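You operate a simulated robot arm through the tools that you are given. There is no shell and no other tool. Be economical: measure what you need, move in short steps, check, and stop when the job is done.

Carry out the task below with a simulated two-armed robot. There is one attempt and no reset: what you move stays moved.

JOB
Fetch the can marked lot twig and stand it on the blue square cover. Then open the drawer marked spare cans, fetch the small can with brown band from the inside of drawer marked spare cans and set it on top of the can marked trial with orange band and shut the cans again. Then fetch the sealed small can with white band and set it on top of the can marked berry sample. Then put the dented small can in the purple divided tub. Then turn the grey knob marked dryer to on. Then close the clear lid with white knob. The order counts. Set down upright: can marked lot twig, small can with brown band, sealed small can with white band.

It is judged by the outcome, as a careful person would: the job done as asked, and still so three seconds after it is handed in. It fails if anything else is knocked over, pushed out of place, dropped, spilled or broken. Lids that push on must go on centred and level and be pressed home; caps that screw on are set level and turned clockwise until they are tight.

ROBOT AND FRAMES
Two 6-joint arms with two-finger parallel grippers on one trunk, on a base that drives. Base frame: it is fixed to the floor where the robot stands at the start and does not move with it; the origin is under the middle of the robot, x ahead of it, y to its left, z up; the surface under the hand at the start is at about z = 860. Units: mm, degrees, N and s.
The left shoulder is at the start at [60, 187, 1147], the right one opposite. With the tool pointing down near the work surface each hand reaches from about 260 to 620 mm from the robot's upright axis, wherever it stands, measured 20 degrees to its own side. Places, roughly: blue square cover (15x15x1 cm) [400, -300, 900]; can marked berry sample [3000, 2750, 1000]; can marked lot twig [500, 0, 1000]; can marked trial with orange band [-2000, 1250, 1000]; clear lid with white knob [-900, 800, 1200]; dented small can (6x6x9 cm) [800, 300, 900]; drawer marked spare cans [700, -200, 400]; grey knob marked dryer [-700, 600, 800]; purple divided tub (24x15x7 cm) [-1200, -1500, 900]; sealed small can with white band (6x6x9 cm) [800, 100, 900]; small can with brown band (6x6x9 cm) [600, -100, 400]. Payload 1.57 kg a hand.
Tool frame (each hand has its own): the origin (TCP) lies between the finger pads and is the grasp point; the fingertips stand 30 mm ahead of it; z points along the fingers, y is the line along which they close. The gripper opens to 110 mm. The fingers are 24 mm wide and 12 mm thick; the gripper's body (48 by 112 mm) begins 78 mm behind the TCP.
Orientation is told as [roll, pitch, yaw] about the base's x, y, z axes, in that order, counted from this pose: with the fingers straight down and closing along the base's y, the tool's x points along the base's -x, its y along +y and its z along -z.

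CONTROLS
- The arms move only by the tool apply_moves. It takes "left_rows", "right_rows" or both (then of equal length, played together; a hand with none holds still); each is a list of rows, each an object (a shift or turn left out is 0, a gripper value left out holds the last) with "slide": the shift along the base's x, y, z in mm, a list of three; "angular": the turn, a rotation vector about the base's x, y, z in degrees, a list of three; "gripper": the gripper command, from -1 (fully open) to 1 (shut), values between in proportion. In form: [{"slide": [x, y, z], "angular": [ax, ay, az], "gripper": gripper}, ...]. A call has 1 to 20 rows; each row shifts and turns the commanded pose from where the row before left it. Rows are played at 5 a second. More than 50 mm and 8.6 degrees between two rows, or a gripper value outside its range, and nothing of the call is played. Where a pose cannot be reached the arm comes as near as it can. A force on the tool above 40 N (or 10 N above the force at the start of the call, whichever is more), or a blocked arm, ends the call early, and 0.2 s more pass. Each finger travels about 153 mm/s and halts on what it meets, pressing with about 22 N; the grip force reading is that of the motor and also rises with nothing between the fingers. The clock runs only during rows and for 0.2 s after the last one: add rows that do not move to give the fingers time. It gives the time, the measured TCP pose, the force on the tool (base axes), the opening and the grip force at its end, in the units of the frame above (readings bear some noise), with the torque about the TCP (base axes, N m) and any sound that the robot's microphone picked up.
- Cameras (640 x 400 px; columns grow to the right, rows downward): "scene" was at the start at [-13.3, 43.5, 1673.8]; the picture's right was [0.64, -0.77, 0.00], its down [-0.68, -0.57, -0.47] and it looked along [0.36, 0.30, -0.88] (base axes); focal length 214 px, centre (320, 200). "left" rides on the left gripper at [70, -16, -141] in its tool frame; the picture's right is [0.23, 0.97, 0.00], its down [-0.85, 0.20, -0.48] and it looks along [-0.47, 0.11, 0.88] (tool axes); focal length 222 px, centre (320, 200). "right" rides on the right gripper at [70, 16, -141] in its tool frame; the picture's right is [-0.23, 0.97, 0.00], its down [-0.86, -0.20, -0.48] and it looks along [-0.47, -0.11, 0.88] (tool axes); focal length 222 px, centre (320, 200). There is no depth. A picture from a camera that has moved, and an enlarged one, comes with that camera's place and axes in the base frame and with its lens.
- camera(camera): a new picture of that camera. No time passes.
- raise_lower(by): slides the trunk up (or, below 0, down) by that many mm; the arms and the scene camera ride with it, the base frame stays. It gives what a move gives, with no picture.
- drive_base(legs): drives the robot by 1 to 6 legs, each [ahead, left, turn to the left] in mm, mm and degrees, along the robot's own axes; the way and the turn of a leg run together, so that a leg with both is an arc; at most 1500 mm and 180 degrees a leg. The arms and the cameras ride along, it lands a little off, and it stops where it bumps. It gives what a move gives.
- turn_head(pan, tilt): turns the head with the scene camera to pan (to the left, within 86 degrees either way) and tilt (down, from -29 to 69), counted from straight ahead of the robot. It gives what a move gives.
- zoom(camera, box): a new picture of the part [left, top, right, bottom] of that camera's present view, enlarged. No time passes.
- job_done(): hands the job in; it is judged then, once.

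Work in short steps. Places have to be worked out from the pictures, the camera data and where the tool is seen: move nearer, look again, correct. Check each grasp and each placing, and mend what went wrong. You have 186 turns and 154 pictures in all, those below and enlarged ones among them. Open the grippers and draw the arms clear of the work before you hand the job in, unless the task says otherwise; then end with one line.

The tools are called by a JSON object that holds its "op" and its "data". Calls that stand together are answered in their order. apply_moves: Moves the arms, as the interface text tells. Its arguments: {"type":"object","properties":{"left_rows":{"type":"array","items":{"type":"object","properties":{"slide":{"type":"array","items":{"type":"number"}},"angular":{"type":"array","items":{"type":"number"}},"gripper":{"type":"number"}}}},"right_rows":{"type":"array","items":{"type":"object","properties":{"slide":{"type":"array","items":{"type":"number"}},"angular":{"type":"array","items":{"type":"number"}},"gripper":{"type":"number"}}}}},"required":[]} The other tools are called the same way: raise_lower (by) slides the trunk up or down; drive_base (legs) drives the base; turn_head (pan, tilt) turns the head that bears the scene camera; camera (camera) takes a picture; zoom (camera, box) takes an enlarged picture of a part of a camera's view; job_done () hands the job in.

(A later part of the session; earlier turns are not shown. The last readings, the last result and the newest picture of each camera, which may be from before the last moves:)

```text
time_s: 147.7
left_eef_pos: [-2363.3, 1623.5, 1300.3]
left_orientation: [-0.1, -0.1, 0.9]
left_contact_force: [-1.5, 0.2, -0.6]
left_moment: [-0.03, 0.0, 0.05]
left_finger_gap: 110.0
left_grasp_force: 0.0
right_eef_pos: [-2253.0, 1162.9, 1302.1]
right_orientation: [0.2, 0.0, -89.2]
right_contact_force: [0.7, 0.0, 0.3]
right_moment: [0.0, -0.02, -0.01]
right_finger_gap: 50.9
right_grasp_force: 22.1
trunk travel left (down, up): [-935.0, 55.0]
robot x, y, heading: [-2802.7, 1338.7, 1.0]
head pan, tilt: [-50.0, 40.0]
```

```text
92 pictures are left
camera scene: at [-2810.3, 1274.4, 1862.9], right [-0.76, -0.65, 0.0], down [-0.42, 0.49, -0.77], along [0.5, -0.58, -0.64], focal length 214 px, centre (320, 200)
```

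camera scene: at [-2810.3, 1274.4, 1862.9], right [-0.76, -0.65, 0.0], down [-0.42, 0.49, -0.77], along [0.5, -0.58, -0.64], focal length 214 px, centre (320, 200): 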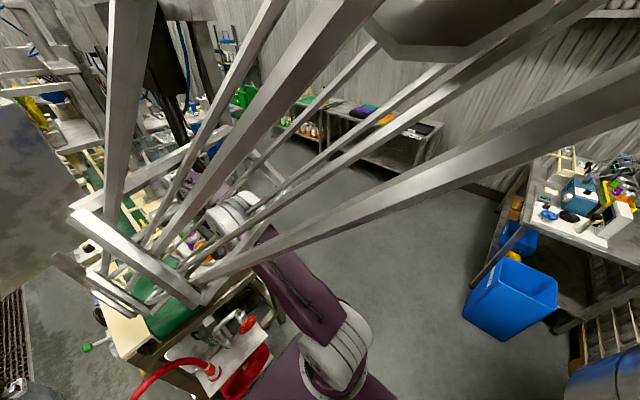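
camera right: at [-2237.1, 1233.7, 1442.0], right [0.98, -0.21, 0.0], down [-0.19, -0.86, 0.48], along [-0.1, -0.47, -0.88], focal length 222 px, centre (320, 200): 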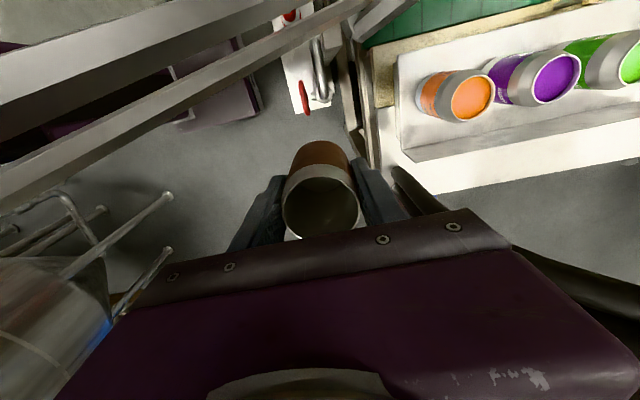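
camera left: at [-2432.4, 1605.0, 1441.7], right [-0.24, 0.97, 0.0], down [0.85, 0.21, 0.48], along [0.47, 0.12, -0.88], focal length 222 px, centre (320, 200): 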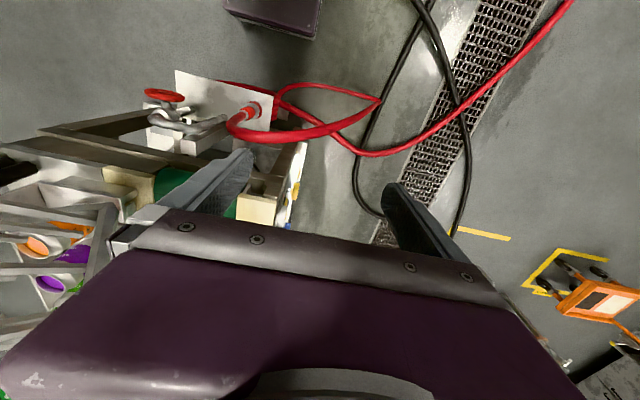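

The chute passes close above/left of the right arm. Lowering the trunk gives more clearance; then I creep forward in small legs, watching for bumps.

{"op": "raise_lower", "data": {"by": -75}}

{"op": "drive_base", "data": {"legs": [[90, 0, -1]]}}

{"op": "camera", "data": {"camera": "right"}}

{"op": "camera", "data": {"camera": "scene"}}

```text
time_s: 148.8
left_eef_pos: [-2362.8, 1622.3, 1225.3]
left_orientation: [-0.1, -0.1, 0.9]
left_contact_force: [-0.3, 0.6, 0.0]
left_moment: [0.01, -0.01, 0.02]
left_finger_gap: 110.1
left_grasp_force: 0.1
right_eef_pos: [-2252.5, 1162.6, 1226.8]
right_orientation: [0.2, 0.0, -89.2]
right_contact_force: [0.7, -0.1, 0.9]
right_moment: [-0.01, -0.02, 0.01]
right_finger_gap: 51.0
right_grasp_force: 21.9
trunk travel left (down, up): [-860.0, 130.0]
robot x, y, heading: [-2801.8, 1338.9, 0.7]
head pan, tilt: [-50.0, 40.0]
```

```text
time_s: 149.9
left_eef_pos: [-2274.6, 1615.8, 1227.5]
left_orientation: [0.0, -0.4, -0.1]
left_contact_force: [-0.1, 0.1, -0.5]
left_moment: [0.04, -0.01, -0.03]
left_finger_gap: 109.9
left_grasp_force: 0.1
right_eef_pos: [-2171.1, 1154.2, 1230.8]
right_orientation: [0.4, -0.1, -90.2]
right_contact_force: [-1.1, -0.6, 0.4]
right_moment: [0.0, -0.03, -0.01]
right_finger_gap: 50.9
right_grasp_force: 21.8
trunk travel left (down, up): [-860.0, 130.0]
robot x, y, heading: [-2710.6, 1336.5, -0.0]
head pan, tilt: [-50.0, 40.0]
```

```text
91 pictures are left
camera right: at [-2155.4, 1225.1, 1370.0], right [0.97, -0.23, 0.01], down [-0.21, -0.85, 0.48], along [-0.1, -0.47, -0.88], focal length 222 px, centre (320, 200)
```

right: 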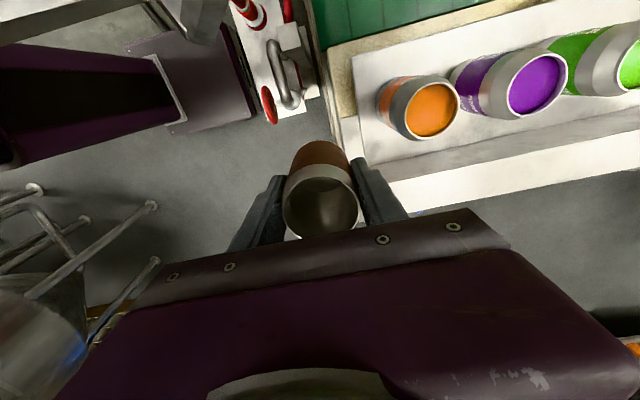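

```text
90 pictures are left
camera scene: at [-2729.9, 1275.2, 1788.0], right [-0.77, -0.64, 0.0], down [-0.41, 0.49, -0.77], along [0.49, -0.59, -0.64], focal length 214 px, centre (320, 200)
```

scene: 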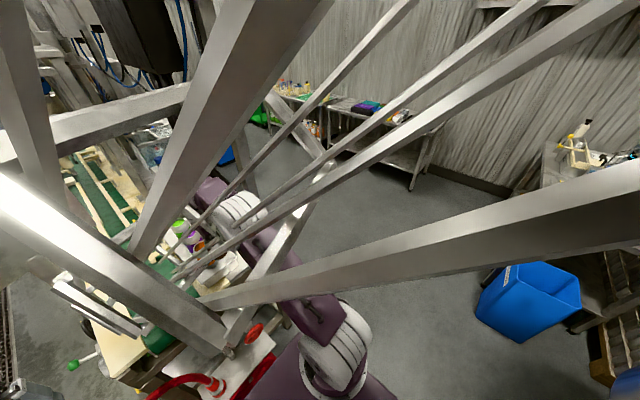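

The base moved 91 mm but the hand only ~81, so the arm may be brushing a rail. Extending the arm lowers the elbow, so I reach with the arm instead of driving further.

{"op": "apply_moves", "data": {"right_rows": [{"slide": [25, 5, 0]}, {"slide": [25, 5, 0]}, {"slide": [25, 4, 0]}, {}]}}

{"op": "camera", "data": {"camera": "scene"}}

```text
time_s: 150.9
left_eef_pos: [-2268.5, 1615.9, 1225.9]
left_orientation: [0.0, -0.1, -0.1]
left_contact_force: [-1.3, -0.1, -0.3]
left_moment: [0.01, 0.03, -0.02]
left_finger_gap: 110.0
left_grasp_force: 0.0
right_eef_pos: [-2128.0, 1165.7, 1221.4]
right_orientation: [0.3, 0.0, -90.1]
right_contact_force: [0.4, -0.1, -0.1]
right_moment: [0.02, 0.03, 0.01]
right_finger_gap: 50.7
right_grasp_force: 22.3
right hand out of reach, approached as far as the arm can: row 2, 3
trunk travel left (down, up): [-860.0, 130.0]
robot x, y, heading: [-2715.7, 1338.9, -0.1]
head pan, tilt: [-50.0, 40.0]
```

```text
89 pictures are left
camera scene: at [-2721.3, 1275.0, 1787.9], right [-0.77, -0.64, 0.0], down [-0.41, 0.49, -0.77], along [0.49, -0.59, -0.64], focal length 214 px, centre (320, 200)
```

scene: 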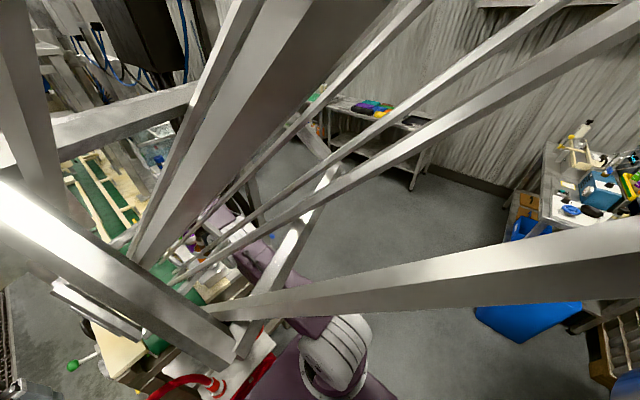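

Reach limit hit; ~77 mm more is needed from the base. I turn the head left to keep it clear of the rails and creep on.

{"op": "turn_head", "data": {"pan": 70, "tilt": 40}}

{"op": "drive_base", "data": {"legs": [[70, 0, 0]]}}

{"op": "camera", "data": {"camera": "right"}}

```text
time_s: 152.9
left_eef_pos: [-2269.1, 1616.0, 1225.5]
left_orientation: [0.1, -0.1, -0.2]
left_contact_force: [-0.4, -0.5, -0.2]
left_moment: [0.0, 0.01, 0.02]
left_finger_gap: 109.9
left_grasp_force: 0.0
right_eef_pos: [-2128.5, 1165.6, 1222.8]
right_orientation: [0.3, 0.0, -90.1]
right_contact_force: [-0.2, 0.2, -1.1]
right_moment: [0.01, 0.03, 0.02]
right_finger_gap: 50.9
right_grasp_force: 22.1
trunk travel left (down, up): [-860.0, 130.0]
robot x, y, heading: [-2718.5, 1337.7, -0.2]
head pan, tilt: [70.0, 40.0]
```

```text
time_s: 153.9
left_eef_pos: [-2210.5, 1615.5, 1229.3]
left_orientation: [0.0, -0.5, -0.1]
left_contact_force: [-0.3, -0.9, 0.7]
left_moment: [0.01, -0.07, -0.03]
left_finger_gap: 109.9
left_grasp_force: 0.0
right_eef_pos: [-2071.8, 1164.6, 1226.3]
right_orientation: [0.7, 0.1, -90.0]
right_contact_force: [-0.4, 0.0, 0.3]
right_moment: [-0.02, -0.08, -0.01]
right_finger_gap: 50.9
right_grasp_force: 21.9
trunk travel left (down, up): [-860.0, 130.0]
robot x, y, heading: [-2649.3, 1336.9, -0.1]
head pan, tilt: [70.0, 40.0]
```

```text
88 pictures are left
camera right: at [-2054.5, 1235.6, 1367.0], right [0.97, -0.23, 0.01], down [-0.21, -0.85, 0.48], along [-0.1, -0.47, -0.88], focal length 222 px, centre (320, 200)
```

right: 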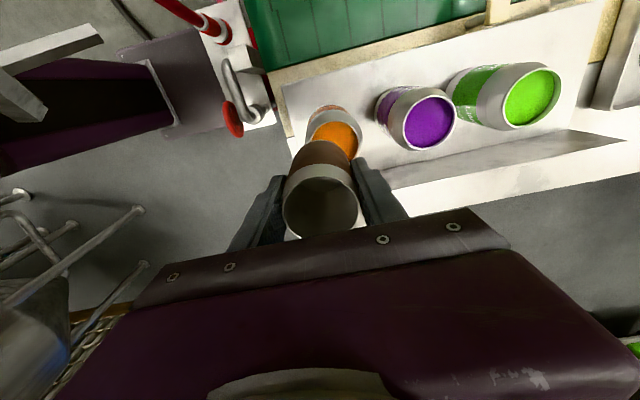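

The lag is just settling after the drive (both hands show it). Let it settle and re-look.

{"op": "apply_moves", "data": {"right_rows": [{}, {}, {}]}}

{"op": "zoom", "data": {"camera": "right", "box": [260, 80, 480, 260]}}

{"op": "camera", "data": {"camera": "left"}}

```text
time_s: 154.7
left_eef_pos: [-2200.3, 1616.8, 1226.0]
left_orientation: [0.1, 0.0, -0.1]
left_contact_force: [0.5, -0.2, -0.6]
left_moment: [-0.04, 0.01, -0.04]
left_finger_gap: 109.8
left_grasp_force: 0.0
right_eef_pos: [-2059.8, 1165.2, 1221.9]
right_orientation: [0.2, 0.0, -90.1]
right_contact_force: [0.5, 0.1, -0.1]
right_moment: [0.01, 0.0, 0.0]
right_finger_gap: 50.9
right_grasp_force: 21.9
trunk travel left (down, up): [-860.0, 130.0]
robot x, y, heading: [-2645.7, 1336.5, 0.1]
head pan, tilt: [70.0, 40.0]
```

```text
2.22 times, centred on (370, 170) of right
camera zoom: at [-2043.5, 1235.6, 1361.6], right [0.97, -0.23, 0.0], down [-0.2, -0.85, 0.48], along [-0.11, -0.47, -0.88], focal length 494 px, centre (209, 267)
```

zoom: 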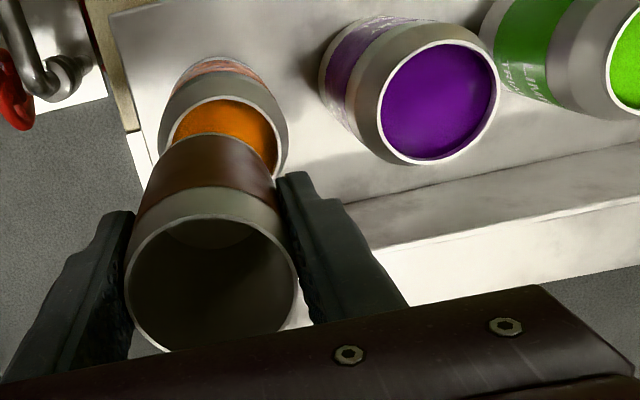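

```text
86 pictures are left
camera left: at [-2269.8, 1599.5, 1366.3], right [-0.23, 0.97, 0.0], down [0.86, 0.2, 0.48], along [0.47, 0.11, -0.88], focal length 222 px, centre (320, 200)
```

left: 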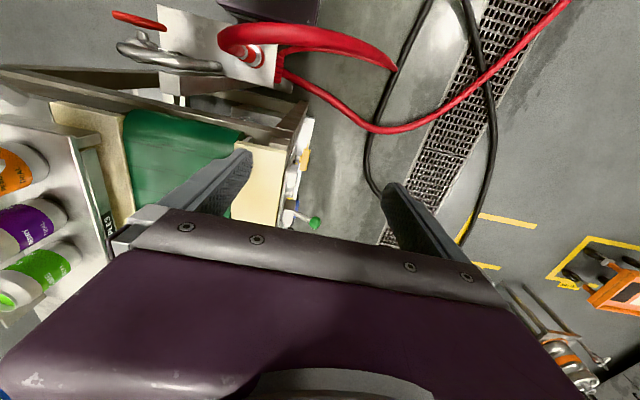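

The brown can sits ~18 mm above TCP now; orange rim estimated at (-2052,1167,≈1127). I align x and look from the head for a second view.

{"op": "apply_moves", "data": {"right_rows": [{"slide": [7, 2, -20]}, {}, {}]}}

{"op": "turn_head", "data": {"pan": -5, "tilt": 45}}

{"op": "camera", "data": {"camera": "scene"}}

{"op": "camera", "data": {"camera": "right"}}

```text
time_s: 155.5
left_eef_pos: [-2201.6, 1617.2, 1225.4]
left_orientation: [0.0, -0.1, -0.1]
left_contact_force: [0.4, -0.6, -0.4]
left_moment: [-0.01, -0.01, -0.04]
left_finger_gap: 110.0
left_grasp_force: 0.1
right_eef_pos: [-2057.0, 1167.7, 1202.0]
right_orientation: [0.3, 0.0, -90.1]
right_contact_force: [-0.3, -0.5, -0.4]
right_moment: [0.02, -0.02, 0.02]
right_finger_gap: 51.1
right_grasp_force: 21.8
right hand out of reach, approached as far as the arm can: row 1
trunk travel left (down, up): [-860.0, 130.0]
robot x, y, heading: [-2647.3, 1334.4, -0.2]
head pan, tilt: [70.0, 40.0]
```

```text
time_s: 157.0
left_eef_pos: [-2203.3, 1615.5, 1225.7]
left_orientation: [-0.1, -0.1, -0.1]
left_contact_force: [-0.3, 0.4, 0.5]
left_moment: [0.0, -0.02, 0.01]
left_finger_gap: 109.8
left_grasp_force: 0.0
right_eef_pos: [-2059.1, 1166.3, 1202.1]
right_orientation: [0.3, 0.1, -90.1]
right_contact_force: [0.2, -0.3, -0.3]
right_moment: [0.04, -0.01, 0.0]
right_finger_gap: 51.0
right_grasp_force: 21.7
trunk travel left (down, up): [-860.0, 130.0]
robot x, y, heading: [-2646.0, 1335.5, -0.2]
head pan, tilt: [-5.0, 45.0]
```

```text
85 pictures are left
camera scene: at [-2628.8, 1333.0, 1780.7], right [-0.09, -1.0, 0.0], down [-0.7, 0.06, -0.71], along [0.7, -0.06, -0.71], focal length 214 px, centre (320, 200)
```

scene: 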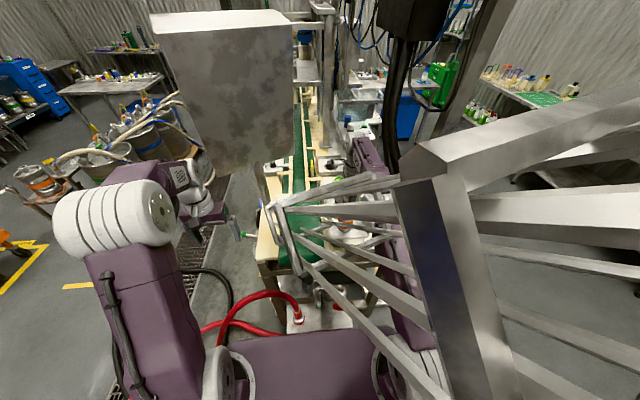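

```text
84 pictures are left
camera right: at [-2042.4, 1237.6, 1342.7], right [0.97, -0.23, 0.0], down [-0.2, -0.85, 0.48], along [-0.11, -0.47, -0.88], focal length 222 px, centre (320, 200)
```

right: 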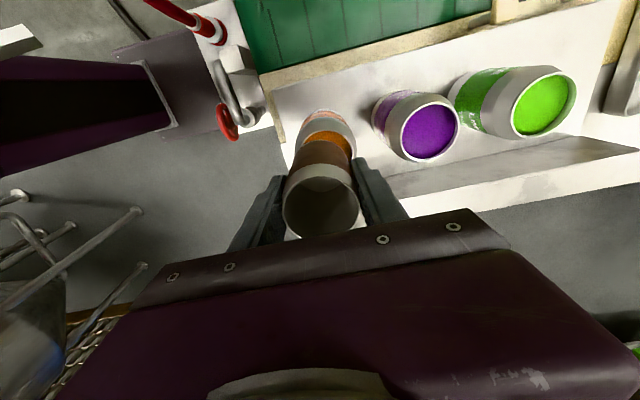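

Need a little more reach: drive 20 mm forward, then settle and zoom from head.

{"op": "drive_base", "data": {"legs": [[20, 0, 0]]}}

{"op": "apply_moves", "data": {"right_rows": [{}, {}, {}, {}]}}

{"op": "zoom", "data": {"camera": "scene", "box": [310, 190, 390, 250]}}

{"op": "zoom", "data": {"camera": "right", "box": [260, 80, 480, 260]}}

```text
time_s: 157.8
left_eef_pos: [-2187.9, 1615.6, 1228.2]
left_orientation: [0.1, -0.4, 0.0]
left_contact_force: [-0.6, 0.0, 1.0]
left_moment: [-0.01, -0.02, 0.04]
left_finger_gap: 110.1
left_grasp_force: 0.1
right_eef_pos: [-2043.7, 1166.6, 1205.2]
right_orientation: [0.5, 0.0, -90.0]
right_contact_force: [-0.5, -0.5, 0.0]
right_moment: [0.02, -0.03, 0.01]
right_finger_gap: 50.9
right_grasp_force: 21.9
trunk travel left (down, up): [-860.0, 130.0]
robot x, y, heading: [-2630.9, 1337.2, -0.2]
head pan, tilt: [-5.0, 45.0]
```

```text
time_s: 158.8
left_eef_pos: [-2183.3, 1615.9, 1226.4]
left_orientation: [0.1, -0.1, -0.2]
left_contact_force: [0.3, 0.0, -0.5]
left_moment: [-0.03, 0.03, 0.01]
left_finger_gap: 109.7
left_grasp_force: 0.1
right_eef_pos: [-2038.5, 1166.6, 1201.0]
right_orientation: [0.2, 0.0, -90.1]
right_contact_force: [-0.1, -0.6, -0.3]
right_moment: [-0.03, 0.01, 0.02]
right_finger_gap: 50.7
right_grasp_force: 21.7
trunk travel left (down, up): [-860.0, 130.0]
robot x, y, heading: [-2624.4, 1336.0, 0.0]
head pan, tilt: [-5.0, 45.0]
```

```text
6.67 times, centred on (350, 220) of scene
camera zoom: at [-2608.5, 1333.0, 1780.7], right [-0.09, -1.0, 0.0], down [-0.7, 0.06, -0.71], along [0.7, -0.06, -0.71], focal length 1430 px, centre (120, 67)
```

zoom: 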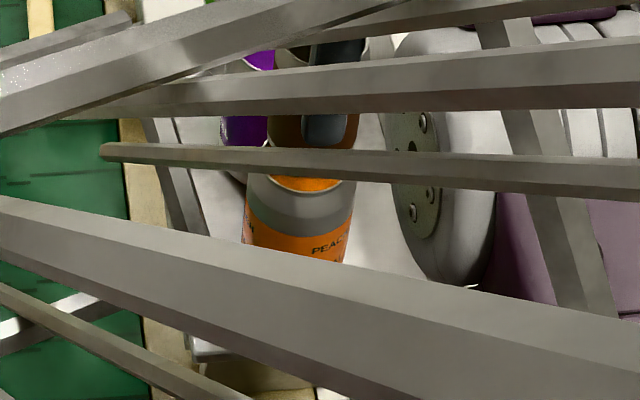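

```text
2.22 times, centred on (370, 170) of right
camera zoom: at [-2022.3, 1237.9, 1342.0], right [0.97, -0.23, 0.0], down [-0.2, -0.85, 0.48], along [-0.11, -0.47, -0.88], focal length 494 px, centre (209, 267)
```

zoom: 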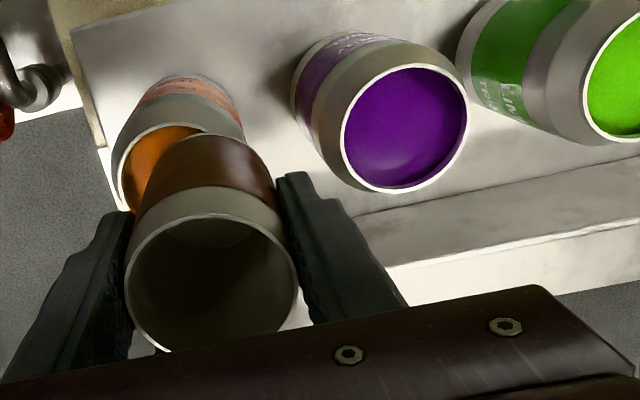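

Orange rim centre again ≈(-2053.5,1168). Shift there (slightly raised), and check.

{"op": "apply_moves", "data": {"right_rows": [{"slide": [0, 0, 6]}, {"slide": [-15, 1.5, 0]}, {}, {}]}}

{"op": "zoom", "data": {"camera": "right", "box": [260, 80, 480, 260]}}

{"op": "zoom", "data": {"camera": "scene", "box": [310, 190, 390, 250]}}

```text
time_s: 159.8
left_eef_pos: [-2182.5, 1614.9, 1225.8]
left_orientation: [0.1, -0.1, -0.2]
left_contact_force: [1.5, 0.8, -0.3]
left_moment: [0.04, 0.03, 0.0]
left_finger_gap: 109.6
left_grasp_force: 0.0
right_eef_pos: [-2054.4, 1168.6, 1209.8]
right_orientation: [0.2, 0.0, -90.1]
right_contact_force: [0.1, 0.0, -0.1]
right_moment: [-0.02, 0.01, 0.02]
right_finger_gap: 51.0
right_grasp_force: 22.2
trunk travel left (down, up): [-860.0, 130.0]
robot x, y, heading: [-2633.0, 1338.8, 0.3]
head pan, tilt: [-5.0, 45.0]
```

```text
2.22 times, centred on (370, 170) of right
camera zoom: at [-2037.9, 1239.0, 1349.4], right [0.97, -0.23, 0.0], down [-0.2, -0.86, 0.48], along [-0.11, -0.47, -0.88], focal length 494 px, centre (209, 267)
```

zoom: 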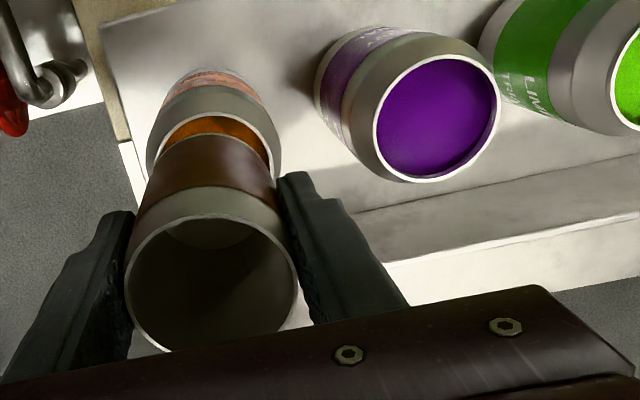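

```text
6.67 times, centred on (350, 220) of scene
camera zoom: at [-2607.8, 1332.6, 1780.7], right [-0.09, -1.0, 0.0], down [-0.7, 0.06, -0.71], along [0.7, -0.06, -0.71], focal length 1430 px, centre (120, 67)
```

zoom: 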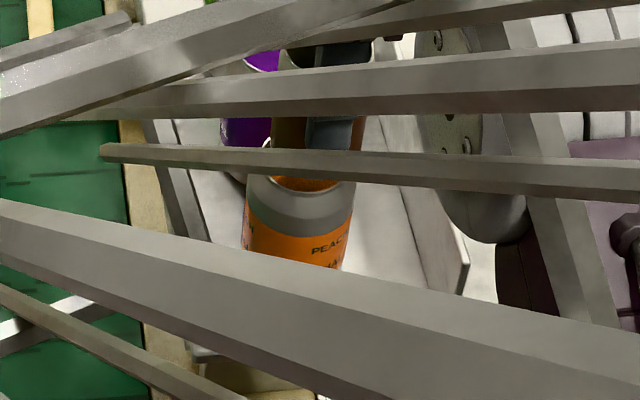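

Aligned within a couple of mm; apply a small correction and lower slowly until contact.

{"op": "apply_moves", "data": {"right_rows": [{"slide": [1, -1.5, -5]}, {"slide": [0, 0, -5]}, {"slide": [0, 0, -3]}, {"slide": [0, 0, -3]}, {}]}}

{"op": "zoom", "data": {"camera": "right", "box": [260, 80, 480, 260]}}

```text
time_s: 161.0
left_eef_pos: [-2185.3, 1616.7, 1226.1]
left_orientation: [0.0, -0.3, -0.1]
left_contact_force: [-0.2, 0.3, -0.1]
left_moment: [-0.01, -0.01, 0.01]
left_finger_gap: 109.9
left_grasp_force: 0.1
right_eef_pos: [-2055.2, 1168.1, 1195.3]
right_orientation: [0.5, 0.0, -90.2]
right_contact_force: [3.8, 1.1, 18.9]
right_moment: [0.0, -0.07, 0.01]
right_finger_gap: 51.1
right_grasp_force: 21.7
trunk travel left (down, up): [-860.0, 130.0]
robot x, y, heading: [-2626.4, 1334.4, -0.2]
head pan, tilt: [-5.0, 45.0]
```

```text
2.22 times, centred on (370, 170) of right
camera zoom: at [-2039.7, 1238.5, 1335.4], right [0.97, -0.23, 0.01], down [-0.2, -0.85, 0.48], along [-0.1, -0.47, -0.88], focal length 494 px, centre (209, 267)
```

zoom: 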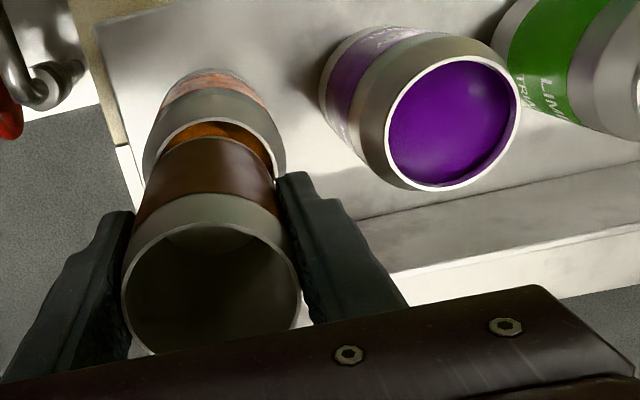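

Contact at z≈1195, but a wide orange crescent shows on the +y side, so the can is ~5 mm too far -y. Lift, shift +y 5, and lower again.

{"op": "apply_moves", "data": {"right_rows": [{"slide": [0, 0, 6]}, {"slide": [0, 0, 6]}, {"slide": [1, 5, 0]}, {}, {"slide": [0, 0, -4]}, {}]}}

{"op": "zoom", "data": {"camera": "right", "box": [280, 110, 400, 180]}}

```text
time_s: 162.4
left_eef_pos: [-2184.0, 1615.8, 1225.9]
left_orientation: [-0.1, -0.2, -0.1]
left_contact_force: [0.6, 0.5, -0.4]
left_moment: [0.02, 0.01, -0.01]
left_finger_gap: 110.0
left_grasp_force: 0.1
right_eef_pos: [-2053.7, 1171.1, 1200.3]
right_orientation: [0.2, 0.0, -90.1]
right_contact_force: [0.1, 0.0, -0.7]
right_moment: [0.02, 0.01, 0.02]
right_finger_gap: 51.2
right_grasp_force: 22.0
trunk travel left (down, up): [-860.0, 130.0]
robot x, y, heading: [-2625.9, 1338.5, -0.3]
head pan, tilt: [-5.0, 45.0]
```

```text
5.33 times, centred on (340, 145) of right
camera zoom: at [-2037.3, 1242.4, 1340.2], right [0.97, -0.23, 0.0], down [-0.2, -0.85, 0.48], along [-0.11, -0.47, -0.88], focal length 1185 px, centre (213, 493)
```

zoom: 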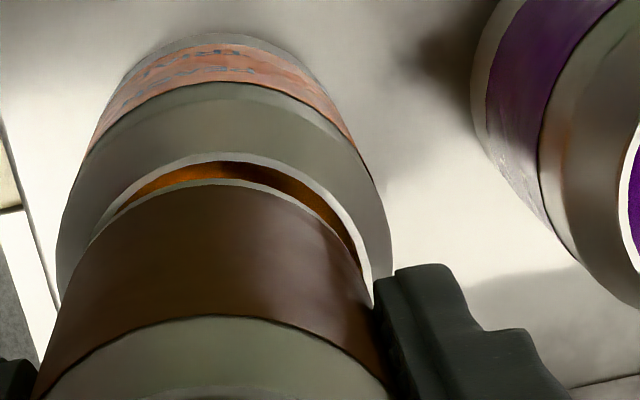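

Nearly centred; remaining offset about +2 in x, +1 in y. Correct and lower gently.

{"op": "apply_moves", "data": {"right_rows": [{"slide": [2, 1, 0]}, {}, {"slide": [0, 0, -3]}, {"slide": [0, 0, -2]}, {}]}}

{"op": "zoom", "data": {"camera": "right", "box": [280, 110, 400, 180]}}

```text
time_s: 163.6
left_eef_pos: [-2184.3, 1617.5, 1226.2]
left_orientation: [-0.1, -0.1, -0.1]
left_contact_force: [1.0, 0.3, -0.9]
left_moment: [0.01, -0.01, 0.03]
left_finger_gap: 110.0
left_grasp_force: 0.1
right_eef_pos: [-2050.5, 1174.4, 1195.7]
right_orientation: [0.3, -0.1, -90.0]
right_contact_force: [0.7, 0.8, 0.7]
right_moment: [0.03, 0.0, 0.0]
right_finger_gap: 50.8
right_grasp_force: 21.6
trunk travel left (down, up): [-860.0, 130.0]
robot x, y, heading: [-2626.4, 1337.2, -0.2]
head pan, tilt: [-5.0, 45.0]
```

```text
5.33 times, centred on (340, 145) of right
camera zoom: at [-2034.0, 1243.6, 1335.7], right [0.97, -0.23, 0.0], down [-0.2, -0.85, 0.48], along [-0.11, -0.47, -0.88], focal length 1185 px, centre (213, 493)
```

zoom: 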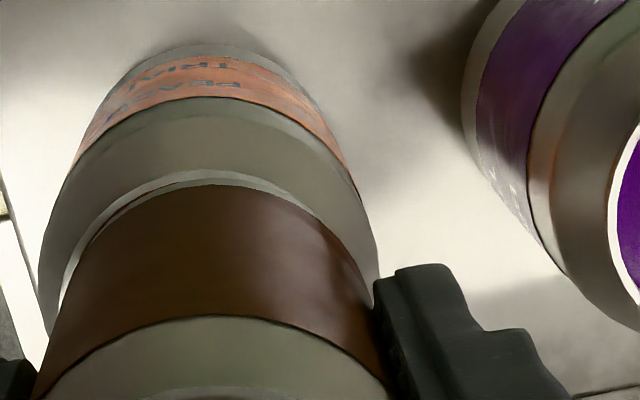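

Rim now shows evenly, slightly more on the left. Shift -0.7 x and lower to contact.

{"op": "apply_moves", "data": {"right_rows": [{"slide": [-0.8, 0, 0]}, {"slide": [0, 0, -2]}, {"slide": [0, 0, -2]}, {}]}}

{"op": "zoom", "data": {"camera": "right", "box": [280, 110, 400, 180]}}

```text
time_s: 164.6
left_eef_pos: [-2184.4, 1617.8, 1225.6]
left_orientation: [0.0, -0.2, -0.1]
left_contact_force: [0.5, 0.0, 0.3]
left_moment: [0.03, 0.01, 0.0]
left_finger_gap: 109.7
left_grasp_force: 0.1
right_eef_pos: [-2051.8, 1173.6, 1192.9]
right_orientation: [0.5, 0.1, -90.1]
right_contact_force: [3.6, -1.0, 19.0]
right_moment: [-0.04, -0.05, -0.02]
right_finger_gap: 51.1
right_grasp_force: 21.8
trunk travel left (down, up): [-860.0, 130.0]
robot x, y, heading: [-2625.7, 1335.0, 0.1]
head pan, tilt: [-5.0, 45.0]
```

```text
5.33 times, centred on (340, 145) of right
camera zoom: at [-2035.8, 1244.4, 1332.8], right [0.97, -0.23, 0.01], down [-0.2, -0.85, 0.48], along [-0.1, -0.47, -0.88], focal length 1185 px, centre (213, 493)
```

zoom: 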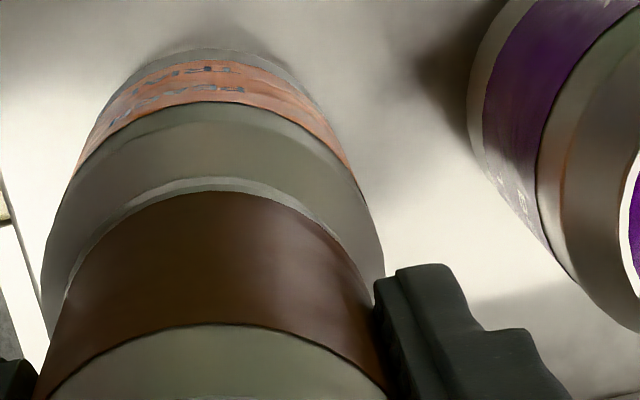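

Centred contact (19 N). Ease up 1.5 mm and open slowly.

{"op": "apply_moves", "data": {"right_rows": [{"slide": [0, 0, 1.5]}, {"gripper": 0.6}, {"gripper": 0.3}, {"gripper": -0.2}, {"gripper": -1}, {}, {}]}}

{"op": "camera", "data": {"camera": "right"}}

```text
time_s: 166.2
left_eef_pos: [-2184.3, 1616.0, 1225.5]
left_orientation: [0.1, -0.1, -0.1]
left_contact_force: [0.3, -0.6, 0.0]
left_moment: [0.03, -0.01, -0.01]
left_finger_gap: 110.3
left_grasp_force: 0.0
right_eef_pos: [-2051.1, 1173.8, 1192.0]
right_orientation: [0.4, 0.0, -90.1]
right_contact_force: [0.1, 0.6, 0.6]
right_moment: [0.0, 0.01, 0.0]
right_finger_gap: 110.0
right_grasp_force: 0.0
trunk travel left (down, up): [-860.0, 130.0]
robot x, y, heading: [-2627.7, 1336.7, -0.3]
head pan, tilt: [-5.0, 45.0]
```

```text
75 pictures are left
camera right: at [-2034.1, 1243.3, 1332.9], right [0.97, -0.23, 0.0], down [-0.2, -0.86, 0.48], along [-0.11, -0.47, -0.88], focal length 222 px, centre (320, 200)
```

right: 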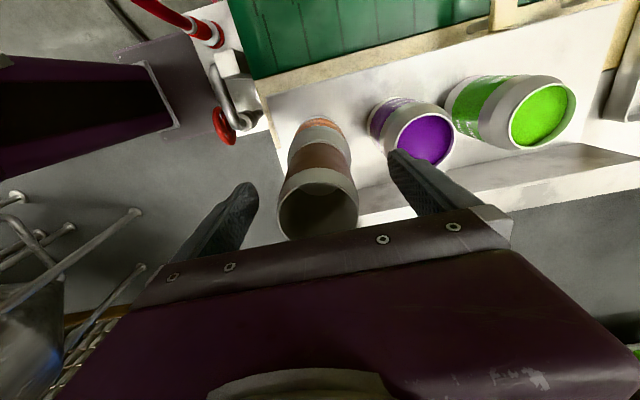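

The can stands on its own. Raise the hand straight up.

{"op": "apply_moves", "data": {"right_rows": [{"slide": [0, 0, 10]}, {"slide": [0, 0, 30]}, {"slide": [0, 0, 30]}, {"slide": [0, 0, 30]}, {}]}}

{"op": "camera", "data": {"camera": "right"}}

```text
time_s: 167.4
left_eef_pos: [-2183.0, 1615.9, 1225.6]
left_orientation: [0.1, -0.1, -0.1]
left_contact_force: [-0.2, 0.1, 0.6]
left_moment: [-0.01, 0.02, -0.01]
left_finger_gap: 109.7
left_grasp_force: 0.0
right_eef_pos: [-2065.7, 1172.7, 1284.8]
right_orientation: [0.3, -0.1, -90.1]
right_contact_force: [0.0, -0.3, 0.4]
right_moment: [-0.03, -0.02, -0.02]
right_finger_gap: 109.9
right_grasp_force: 0.0
right hand out of reach, approached as far as the arm can: row 3, 4
trunk travel left (down, up): [-860.0, 130.0]
robot x, y, heading: [-2628.3, 1336.7, -0.2]
head pan, tilt: [-5.0, 45.0]
```

```text
74 pictures are left
camera right: at [-2048.9, 1243.3, 1425.0], right [0.97, -0.23, 0.0], down [-0.2, -0.86, 0.48], along [-0.11, -0.47, -0.88], focal length 222 px, centre (320, 200)
```

right: 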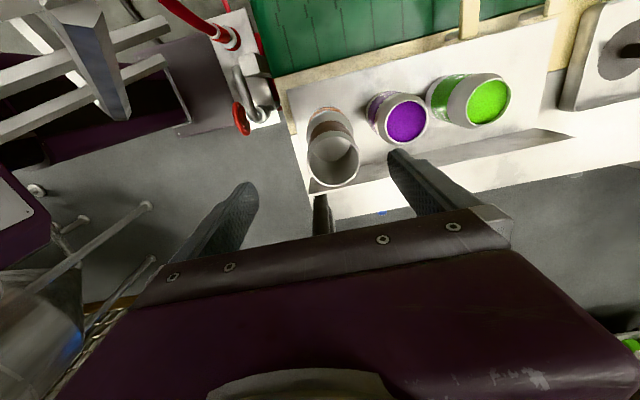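

Brown can stands on the PEACH TRIAL can. I back off, lower the trunk and retrace the route to the drawer.

{"op": "drive_base", "data": {"legs": [[-180, 0, 0]]}}

{"op": "raise_lower", "data": {"by": -150}}

{"op": "turn_head", "data": {"pan": -15, "tilt": 35}}

{"op": "zoom", "data": {"camera": "scene", "box": [220, 120, 420, 245]}}

{"op": "drive_base", "data": {"legs": [[0, -1450, 0], [960, 0, 0], [1100, -790, 0]]}}

```text
time_s: 168.9
left_eef_pos: [-2361.1, 1616.5, 1224.7]
left_orientation: [0.0, 0.1, -0.1]
left_contact_force: [0.7, -0.6, -0.6]
left_moment: [-0.01, 0.03, 0.02]
left_finger_gap: 109.9
left_grasp_force: 0.2
right_eef_pos: [-2244.7, 1172.2, 1283.9]
right_orientation: [0.0, 0.0, -90.0]
right_contact_force: [-0.3, 0.1, -0.4]
right_moment: [0.02, 0.03, -0.02]
right_finger_gap: 109.9
right_grasp_force: 0.1
trunk travel left (down, up): [-860.0, 130.0]
robot x, y, heading: [-2810.6, 1342.4, -0.1]
head pan, tilt: [-5.0, 45.0]
```

```text
time_s: 170.7
left_eef_pos: [-2366.2, 1615.8, 1075.7]
left_orientation: [0.1, -0.1, -0.1]
left_contact_force: [1.0, 0.6, -0.2]
left_moment: [0.03, 0.01, 0.05]
left_finger_gap: 110.2
left_grasp_force: 0.1
right_eef_pos: [-2249.0, 1172.8, 1135.6]
right_orientation: [0.2, 0.0, -90.1]
right_contact_force: [-0.3, 1.1, 0.5]
right_moment: [0.0, 0.0, -0.01]
right_finger_gap: 110.1
right_grasp_force: 0.1
trunk travel left (down, up): [-710.0, 280.0]
robot x, y, heading: [-2810.0, 1336.7, -0.0]
head pan, tilt: [-5.0, 45.0]
```

```text
time_s: 171.4
left_eef_pos: [-2365.7, 1616.9, 1076.5]
left_orientation: [0.1, -0.1, -0.1]
left_contact_force: [0.2, -0.9, 0.1]
left_moment: [-0.02, 0.0, -0.01]
left_finger_gap: 110.0
left_grasp_force: 0.0
right_eef_pos: [-2248.6, 1172.6, 1134.7]
right_orientation: [0.2, 0.1, -90.1]
right_contact_force: [0.3, 0.8, 0.5]
right_moment: [0.01, 0.01, -0.03]
right_finger_gap: 110.1
right_grasp_force: 0.0
trunk travel left (down, up): [-710.0, 280.0]
robot x, y, heading: [-2813.0, 1337.8, -0.1]
head pan, tilt: [-15.0, 35.0]
```

```text
3.20 times, centred on (320, 182) of scene
camera zoom: at [-2788.3, 1317.5, 1645.5], right [-0.26, -0.97, 0.0], down [-0.55, 0.15, -0.82], along [0.79, -0.21, -0.57], focal length 686 px, centre (320, 256)
```

zoom: 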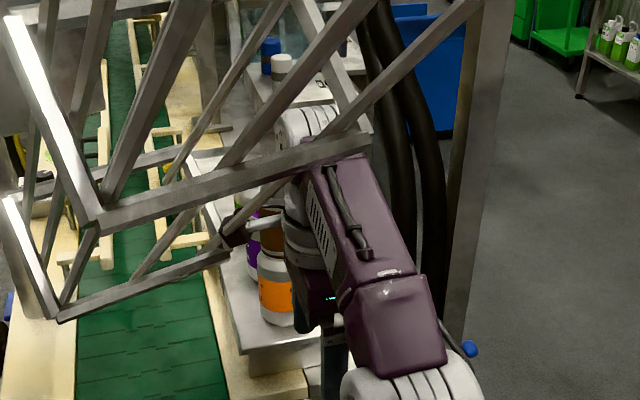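

```text
time_s: 189.9
left_eef_pos: [-279.7, -634.1, 1077.3]
left_orientation: [0.0, -0.1, 1.5]
left_contact_force: [0.7, -0.1, -0.1]
left_moment: [0.02, -0.01, 0.01]
left_finger_gap: 110.0
left_grasp_force: 0.0
right_eef_pos: [-150.6, -1073.4, 1134.9]
right_orientation: [0.3, 0.1, -88.6]
right_contact_force: [-0.2, -0.7, -0.2]
right_moment: [0.03, 0.0, 0.0]
right_finger_gap: 109.8
right_grasp_force: 0.1
trunk travel left (down, up): [-710.0, 280.0]
robot x, y, heading: [-717.4, -925.5, 1.5]
head pan, tilt: [-15.0, 35.0]
```

{"op": "drive_base", "data": {"legs": [[1500, 0, -1.5], [950, 0, 0], [0, 660, 0], [0, 0, 180]]}}

{"op": "turn_head", "data": {"pan": 0, "tilt": 50}}

{"op": "camera", "data": {"camera": "scene"}}

```text
time_s: 212.3
left_eef_pos: [1266.4, -552.6, 1075.6]
left_orientation: [0.1, -0.1, 178.6]
left_contact_force: [0.0, -0.1, -0.3]
left_moment: [-0.03, -0.01, -0.01]
left_finger_gap: 109.8
left_grasp_force: 0.0
right_eef_pos: [1159.8, -106.0, 1134.9]
right_orientation: [0.2, -0.1, 88.5]
right_contact_force: [-0.7, 0.2, 0.8]
right_moment: [0.0, 0.01, -0.01]
right_finger_gap: 109.8
right_grasp_force: 0.0
trunk travel left (down, up): [-710.0, 280.0]
robot x, y, heading: [1717.6, -283.7, 178.4]
head pan, tilt: [-15.0, 35.0]
```

```text
time_s: 213.1
left_eef_pos: [1265.0, -552.1, 1076.1]
left_orientation: [0.0, -0.1, 178.6]
left_contact_force: [0.0, -0.3, -0.2]
left_moment: [-0.02, 0.02, 0.0]
left_finger_gap: 109.9
left_grasp_force: 0.0
right_eef_pos: [1160.0, -107.2, 1134.6]
right_orientation: [0.3, 0.0, 88.7]
right_contact_force: [0.5, 0.6, -0.2]
right_moment: [0.02, -0.03, 0.0]
right_finger_gap: 109.8
right_grasp_force: 0.1
trunk travel left (down, up): [-710.0, 280.0]
robot x, y, heading: [1717.8, -285.1, 178.6]
head pan, tilt: [0.0, 50.0]
```

```text
72 pictures are left
camera scene: at [1697.2, -281.8, 1623.8], right [0.03, 1.0, 0.0], down [0.77, -0.02, -0.64], along [-0.64, 0.02, -0.77], focal length 214 px, centre (320, 200)
```

scene: 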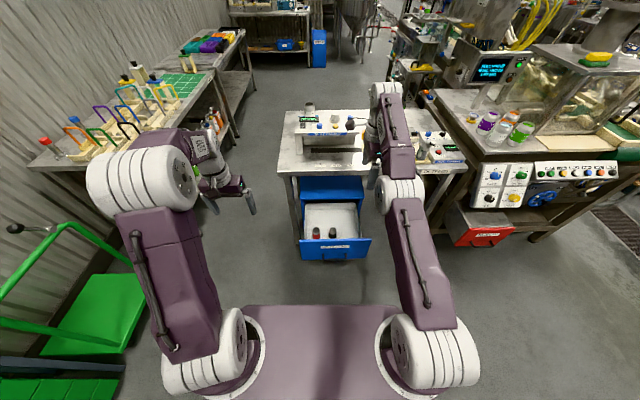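

The drawer is open as left. I turn the right hand to point forward (closed fingers) to push it shut on its panel.

{"op": "apply_moves", "data": {"right_rows": [{"gripper": 1, "slide": [0, -7, 0], "angular": [0, 8.2, 0]}, {"slide": [0, -7, 0], "angular": [0, 8.2, 0]}, {"slide": [0, -7, 0], "angular": [0, 8.2, 0]}, {"slide": [0, -7, 0], "angular": [0, 8.2, 0]}, {"slide": [0, -7, 0], "angular": [0, 8.2, 0]}, {"slide": [0, -7, 0], "angular": [0, 8.2, 0]}, {"slide": [0, -7, 0], "angular": [0, 8.2, 0]}, {"slide": [0, -7, 0], "angular": [0, 8.2, 0]}, {"slide": [0, -7, 0], "angular": [0, 8.2, 0]}, {"slide": [0, -7, 0], "angular": [0, 8.2, 0]}, {"angular": [0, 8, 0]}, {}]}}

{"op": "drive_base", "data": {"legs": [[-60, 0, 1.4]]}}

```text
time_s: 215.7
left_eef_pos: [1266.4, -552.4, 1075.9]
left_orientation: [-0.1, -0.1, 178.6]
left_contact_force: [0.6, -0.5, 0.1]
left_moment: [0.0, -0.01, 0.01]
left_finger_gap: 110.0
left_grasp_force: 0.0
right_eef_pos: [1159.6, -106.8, 1134.6]
right_orientation: [0.2, 0.1, 88.6]
right_contact_force: [0.2, -0.2, 0.0]
right_moment: [-0.01, 0.01, 0.02]
right_finger_gap: 0.2
right_grasp_force: 21.2
right hand out of reach, approached as far as the arm can: row 1, 2, 3, 4, 5, 6, 7, 8, 9, 10, 11
trunk travel left (down, up): [-710.0, 280.0]
robot x, y, heading: [1719.5, -283.3, 178.7]
head pan, tilt: [0.0, 50.0]
```

```text
time_s: 216.6
left_eef_pos: [1329.0, -565.1, 1074.1]
left_orientation: [0.0, 0.2, -179.9]
left_contact_force: [-0.6, -0.2, -0.1]
left_moment: [-0.03, -0.03, 0.0]
left_finger_gap: 109.9
left_grasp_force: 0.1
right_eef_pos: [1210.8, -122.6, 1133.6]
right_orientation: [-0.1, 0.0, 90.0]
right_contact_force: [0.0, 0.8, -0.4]
right_moment: [0.02, -0.01, 0.0]
right_finger_gap: 0.0
right_grasp_force: 21.1
trunk travel left (down, up): [-710.0, 280.0]
robot x, y, heading: [1777.2, -286.8, -180.0]
head pan, tilt: [0.0, 50.0]
```

That orientation isn't reachable here. Instead I push with fingers pointing down: turn the hand back to yaw 180 and retract it a little.

{"op": "apply_moves", "data": {"right_rows": [{"slide": [10, -5, 0], "angular": [0, 0, 8.2]}, {"slide": [10, -5, 0], "angular": [0, 0, 8.2]}, {"slide": [10, -5, 0], "angular": [0, 0, 8.2]}, {"slide": [10, -5, 0], "angular": [0, 0, 8.2]}, {"slide": [10, -5, 0], "angular": [0, 0, 8.2]}, {"slide": [10, -5, 0], "angular": [0, 0, 8.2]}, {"slide": [10, -5, 0], "angular": [0, 0, 8.2]}, {"slide": [10, -5, 0], "angular": [0, 0, 8.2]}, {"slide": [10, -5, 0], "angular": [0, 0, 8.2]}, {"slide": [10, -5, 0], "angular": [0, 0, 8.2]}, {"angular": [0, 0, 8]}, {}]}}

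{"op": "raise_lower", "data": {"by": -400}}

{"op": "raise_lower", "data": {"by": -245}}

{"op": "turn_head", "data": {"pan": 0, "tilt": 45}}

{"op": "camera", "data": {"camera": "scene"}}

```text
time_s: 219.2
left_eef_pos: [1332.7, -563.9, 1075.1]
left_orientation: [0.0, -0.1, -180.0]
left_contact_force: [-0.5, -0.2, 0.1]
left_moment: [-0.02, -0.01, -0.01]
left_finger_gap: 109.9
left_grasp_force: 0.1
right_eef_pos: [1241.8, -181.0, 1177.0]
right_orientation: [0.2, 0.0, -179.9]
right_contact_force: [0.3, -0.4, 0.5]
right_moment: [-0.03, -0.02, -0.02]
right_finger_gap: 0.0
right_grasp_force: 21.2
right hand out of reach, approached as far as the arm can: row 1, 2, 3, 4, 5, 6, 7, 8, 9, 10
trunk travel left (down, up): [-710.0, 280.0]
robot x, y, heading: [1775.0, -287.1, -180.1]
head pan, tilt: [0.0, 50.0]
```

```text
time_s: 223.1
left_eef_pos: [1331.0, -564.9, 675.3]
left_orientation: [0.0, -0.1, -180.0]
left_contact_force: [0.0, -0.9, -0.6]
left_moment: [-0.01, 0.0, -0.03]
left_finger_gap: 109.9
left_grasp_force: 0.0
right_eef_pos: [1240.9, -180.7, 778.6]
right_orientation: [0.2, 0.0, -180.0]
right_contact_force: [0.2, -0.1, 0.4]
right_moment: [0.0, -0.02, -0.03]
right_finger_gap: 0.2
right_grasp_force: 21.8
trunk travel left (down, up): [-310.0, 680.0]
robot x, y, heading: [1773.6, -287.4, -180.0]
head pan, tilt: [0.0, 50.0]
```

```text
time_s: 225.6
left_eef_pos: [1332.9, -565.9, 431.2]
left_orientation: [0.1, -0.2, -180.1]
left_contact_force: [-0.1, -0.8, 0.2]
left_moment: [0.02, 0.03, 0.0]
left_finger_gap: 109.9
left_grasp_force: 0.0
right_eef_pos: [1240.1, -180.9, 533.1]
right_orientation: [0.3, -0.1, -179.9]
right_contact_force: [-0.6, -1.1, 0.6]
right_moment: [-0.02, 0.01, -0.01]
right_finger_gap: 0.1
right_grasp_force: 21.3
trunk travel left (down, up): [-65.0, 925.0]
robot x, y, heading: [1775.9, -284.6, -180.0]
head pan, tilt: [0.0, 50.0]
```

```text
time_s: 226.3
left_eef_pos: [1331.9, -563.5, 431.4]
left_orientation: [0.0, -0.2, -180.0]
left_contact_force: [-0.5, -0.7, -0.3]
left_moment: [0.03, 0.0, 0.0]
left_finger_gap: 110.2
left_grasp_force: 0.0
right_eef_pos: [1240.6, -181.2, 533.0]
right_orientation: [0.2, 0.0, -180.0]
right_contact_force: [0.3, -0.3, -0.3]
right_moment: [-0.01, -0.01, 0.01]
right_finger_gap: 0.0
right_grasp_force: 20.9
trunk travel left (down, up): [-65.0, 925.0]
robot x, y, heading: [1777.8, -290.5, -180.1]
head pan, tilt: [0.0, 45.0]
```

```text
71 pictures are left
camera scene: at [1751.4, -283.0, 985.7], right [0.0, 1.0, 0.0], down [0.71, 0.0, -0.71], along [-0.71, 0.0, -0.71], focal length 214 px, centre (320, 200)
```

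scene: 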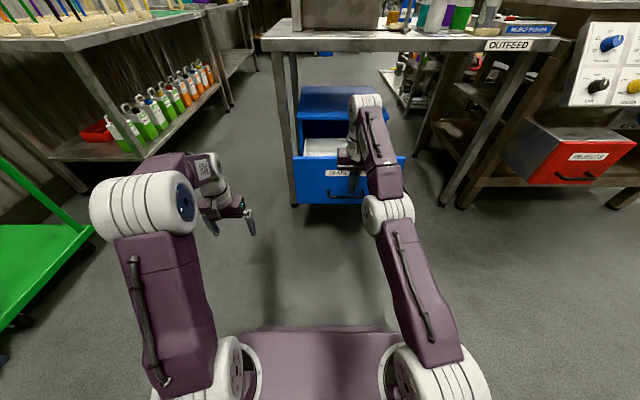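

Lower the fingers to z tip≈450 and shift the left hand outward, then push the panel by driving forward.

{"op": "apply_moves", "data": {"right_rows": [{"slide": [0, 0, -27]}, {"slide": [0, 0, -26]}, {}], "left_rows": [{"slide": [30, -30, 0]}, {"slide": [30, -30, 0]}, {}]}}

{"op": "drive_base", "data": {"legs": [[280, 0, 0]]}}

{"op": "camera", "data": {"camera": "scene"}}

```text
time_s: 227.1
left_eef_pos: [1393.0, -626.6, 431.5]
left_orientation: [-0.1, -0.1, -179.9]
left_contact_force: [0.4, -0.6, 1.3]
left_moment: [0.01, 0.01, -0.01]
left_finger_gap: 109.9
left_grasp_force: 0.0
right_eef_pos: [1240.5, -181.7, 533.3]
right_orientation: [0.1, -0.1, -180.0]
right_contact_force: [0.1, 0.0, 0.5]
right_moment: [-0.02, 0.0, 0.0]
right_finger_gap: 0.1
right_grasp_force: 21.6
right hand out of reach, approached as far as the arm can: row 1, 2
trunk travel left (down, up): [-65.0, 925.0]
robot x, y, heading: [1774.6, -286.9, -180.1]
head pan, tilt: [0.0, 45.0]
```

```text
time_s: 229.1
left_eef_pos: [1104.2, -626.4, 430.5]
left_orientation: [-0.1, -0.1, 179.9]
left_contact_force: [0.2, -0.1, 0.7]
left_moment: [-0.01, 0.0, 0.04]
left_finger_gap: 110.0
left_grasp_force: 0.1
right_eef_pos: [954.9, -179.9, 534.1]
right_orientation: [0.2, -0.2, 179.8]
right_contact_force: [-1.0, -7.0, 12.2]
right_moment: [0.15, 0.14, 0.06]
right_finger_gap: 0.1
right_grasp_force: 21.2
trunk travel left (down, up): [-65.0, 925.0]
robot x, y, heading: [1490.3, -284.6, 180.0]
head pan, tilt: [0.0, 45.0]
```

```text
70 pictures are left
camera scene: at [1465.2, -283.7, 985.7], right [0.0, 1.0, 0.0], down [0.71, 0.0, -0.71], along [-0.71, 0.0, -0.71], focal length 214 px, centre (320, 200)
```

scene: 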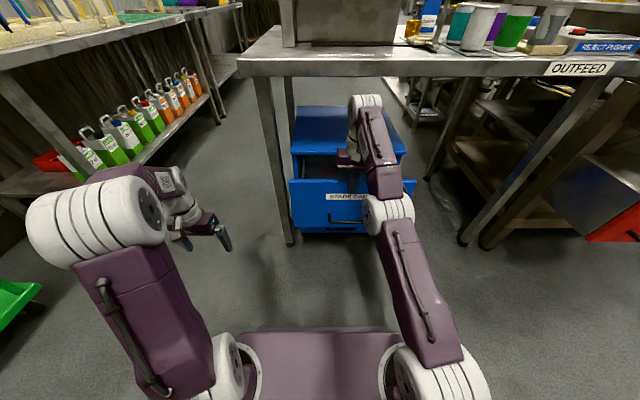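

The panel is following. The wrist must pass under the bench top, so I lower the trunk 50 mm, then push on.

{"op": "raise_lower", "data": {"by": -50}}

{"op": "drive_base", "data": {"legs": [[120, 0, 0]]}}

{"op": "camera", "data": {"camera": "scene"}}

```text
time_s: 229.4
left_eef_pos: [1103.1, -625.0, 422.8]
left_orientation: [0.1, -0.1, 179.9]
left_contact_force: [0.0, -0.7, -0.4]
left_moment: [0.0, 0.01, -0.02]
left_finger_gap: 110.0
left_grasp_force: 0.0
right_eef_pos: [952.3, -180.3, 530.7]
right_orientation: [0.3, -0.9, 179.9]
right_contact_force: [-0.1, -0.3, 0.2]
right_moment: [0.01, -0.02, 0.0]
right_finger_gap: 0.0
right_grasp_force: 21.2
trunk travel left (down, up): [-58.0, 932.0]
robot x, y, heading: [1491.8, -286.0, 180.1]
head pan, tilt: [0.0, 45.0]
stopped: the force on the tool passed its limit at 49 N (the readings are from after the stop); the commanded pose is now the measured one
```

```text
time_s: 230.7
left_eef_pos: [981.1, -623.2, 424.2]
left_orientation: [0.1, 0.0, 179.8]
left_contact_force: [1.4, 0.3, 0.6]
left_moment: [-0.01, 0.01, -0.03]
left_finger_gap: 110.2
left_grasp_force: 0.0
right_eef_pos: [831.6, -177.6, 531.3]
right_orientation: [0.4, -0.9, 179.8]
right_contact_force: [0.5, -0.3, 0.5]
right_moment: [0.0, -0.02, 0.0]
right_finger_gap: 0.0
right_grasp_force: 21.4
trunk travel left (down, up): [-58.0, 932.0]
robot x, y, heading: [1365.6, -285.9, 179.6]
head pan, tilt: [0.0, 45.0]
```

```text
69 pictures are left
camera scene: at [1342.8, -282.5, 978.5], right [0.0, 1.0, 0.0], down [0.71, 0.0, -0.71], along [-0.71, 0.0, -0.71], focal length 214 px, centre (320, 200)
```

scene: 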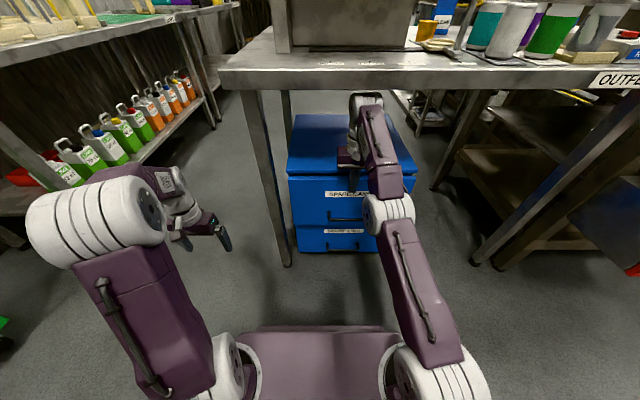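

{"op": "zoom", "data": {"camera": "scene", "box": [270, 80, 430, 260]}}

{"op": "camera", "data": {"camera": "right"}}

```text
2.22 times, centred on (350, 170) of scene
camera zoom: at [1342.8, -282.5, 978.5], right [0.0, 1.0, 0.0], down [0.71, 0.0, -0.71], along [-0.71, 0.0, -0.71], focal length 477 px, centre (253, 267)
```

zoom: 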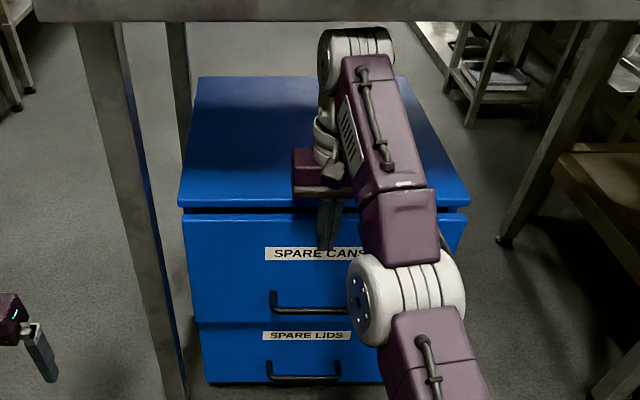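

```text
67 pictures are left
camera right: at [904.0, -193.6, 670.2], right [-0.23, -0.97, 0.01], down [-0.85, 0.2, 0.49], along [-0.48, 0.1, -0.87], focal length 222 px, centre (320, 200)
```

right: 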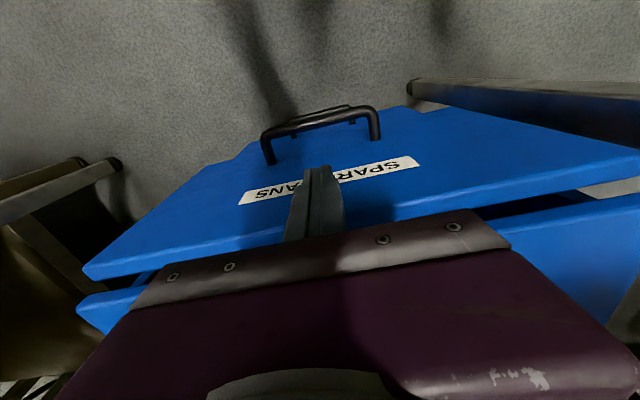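

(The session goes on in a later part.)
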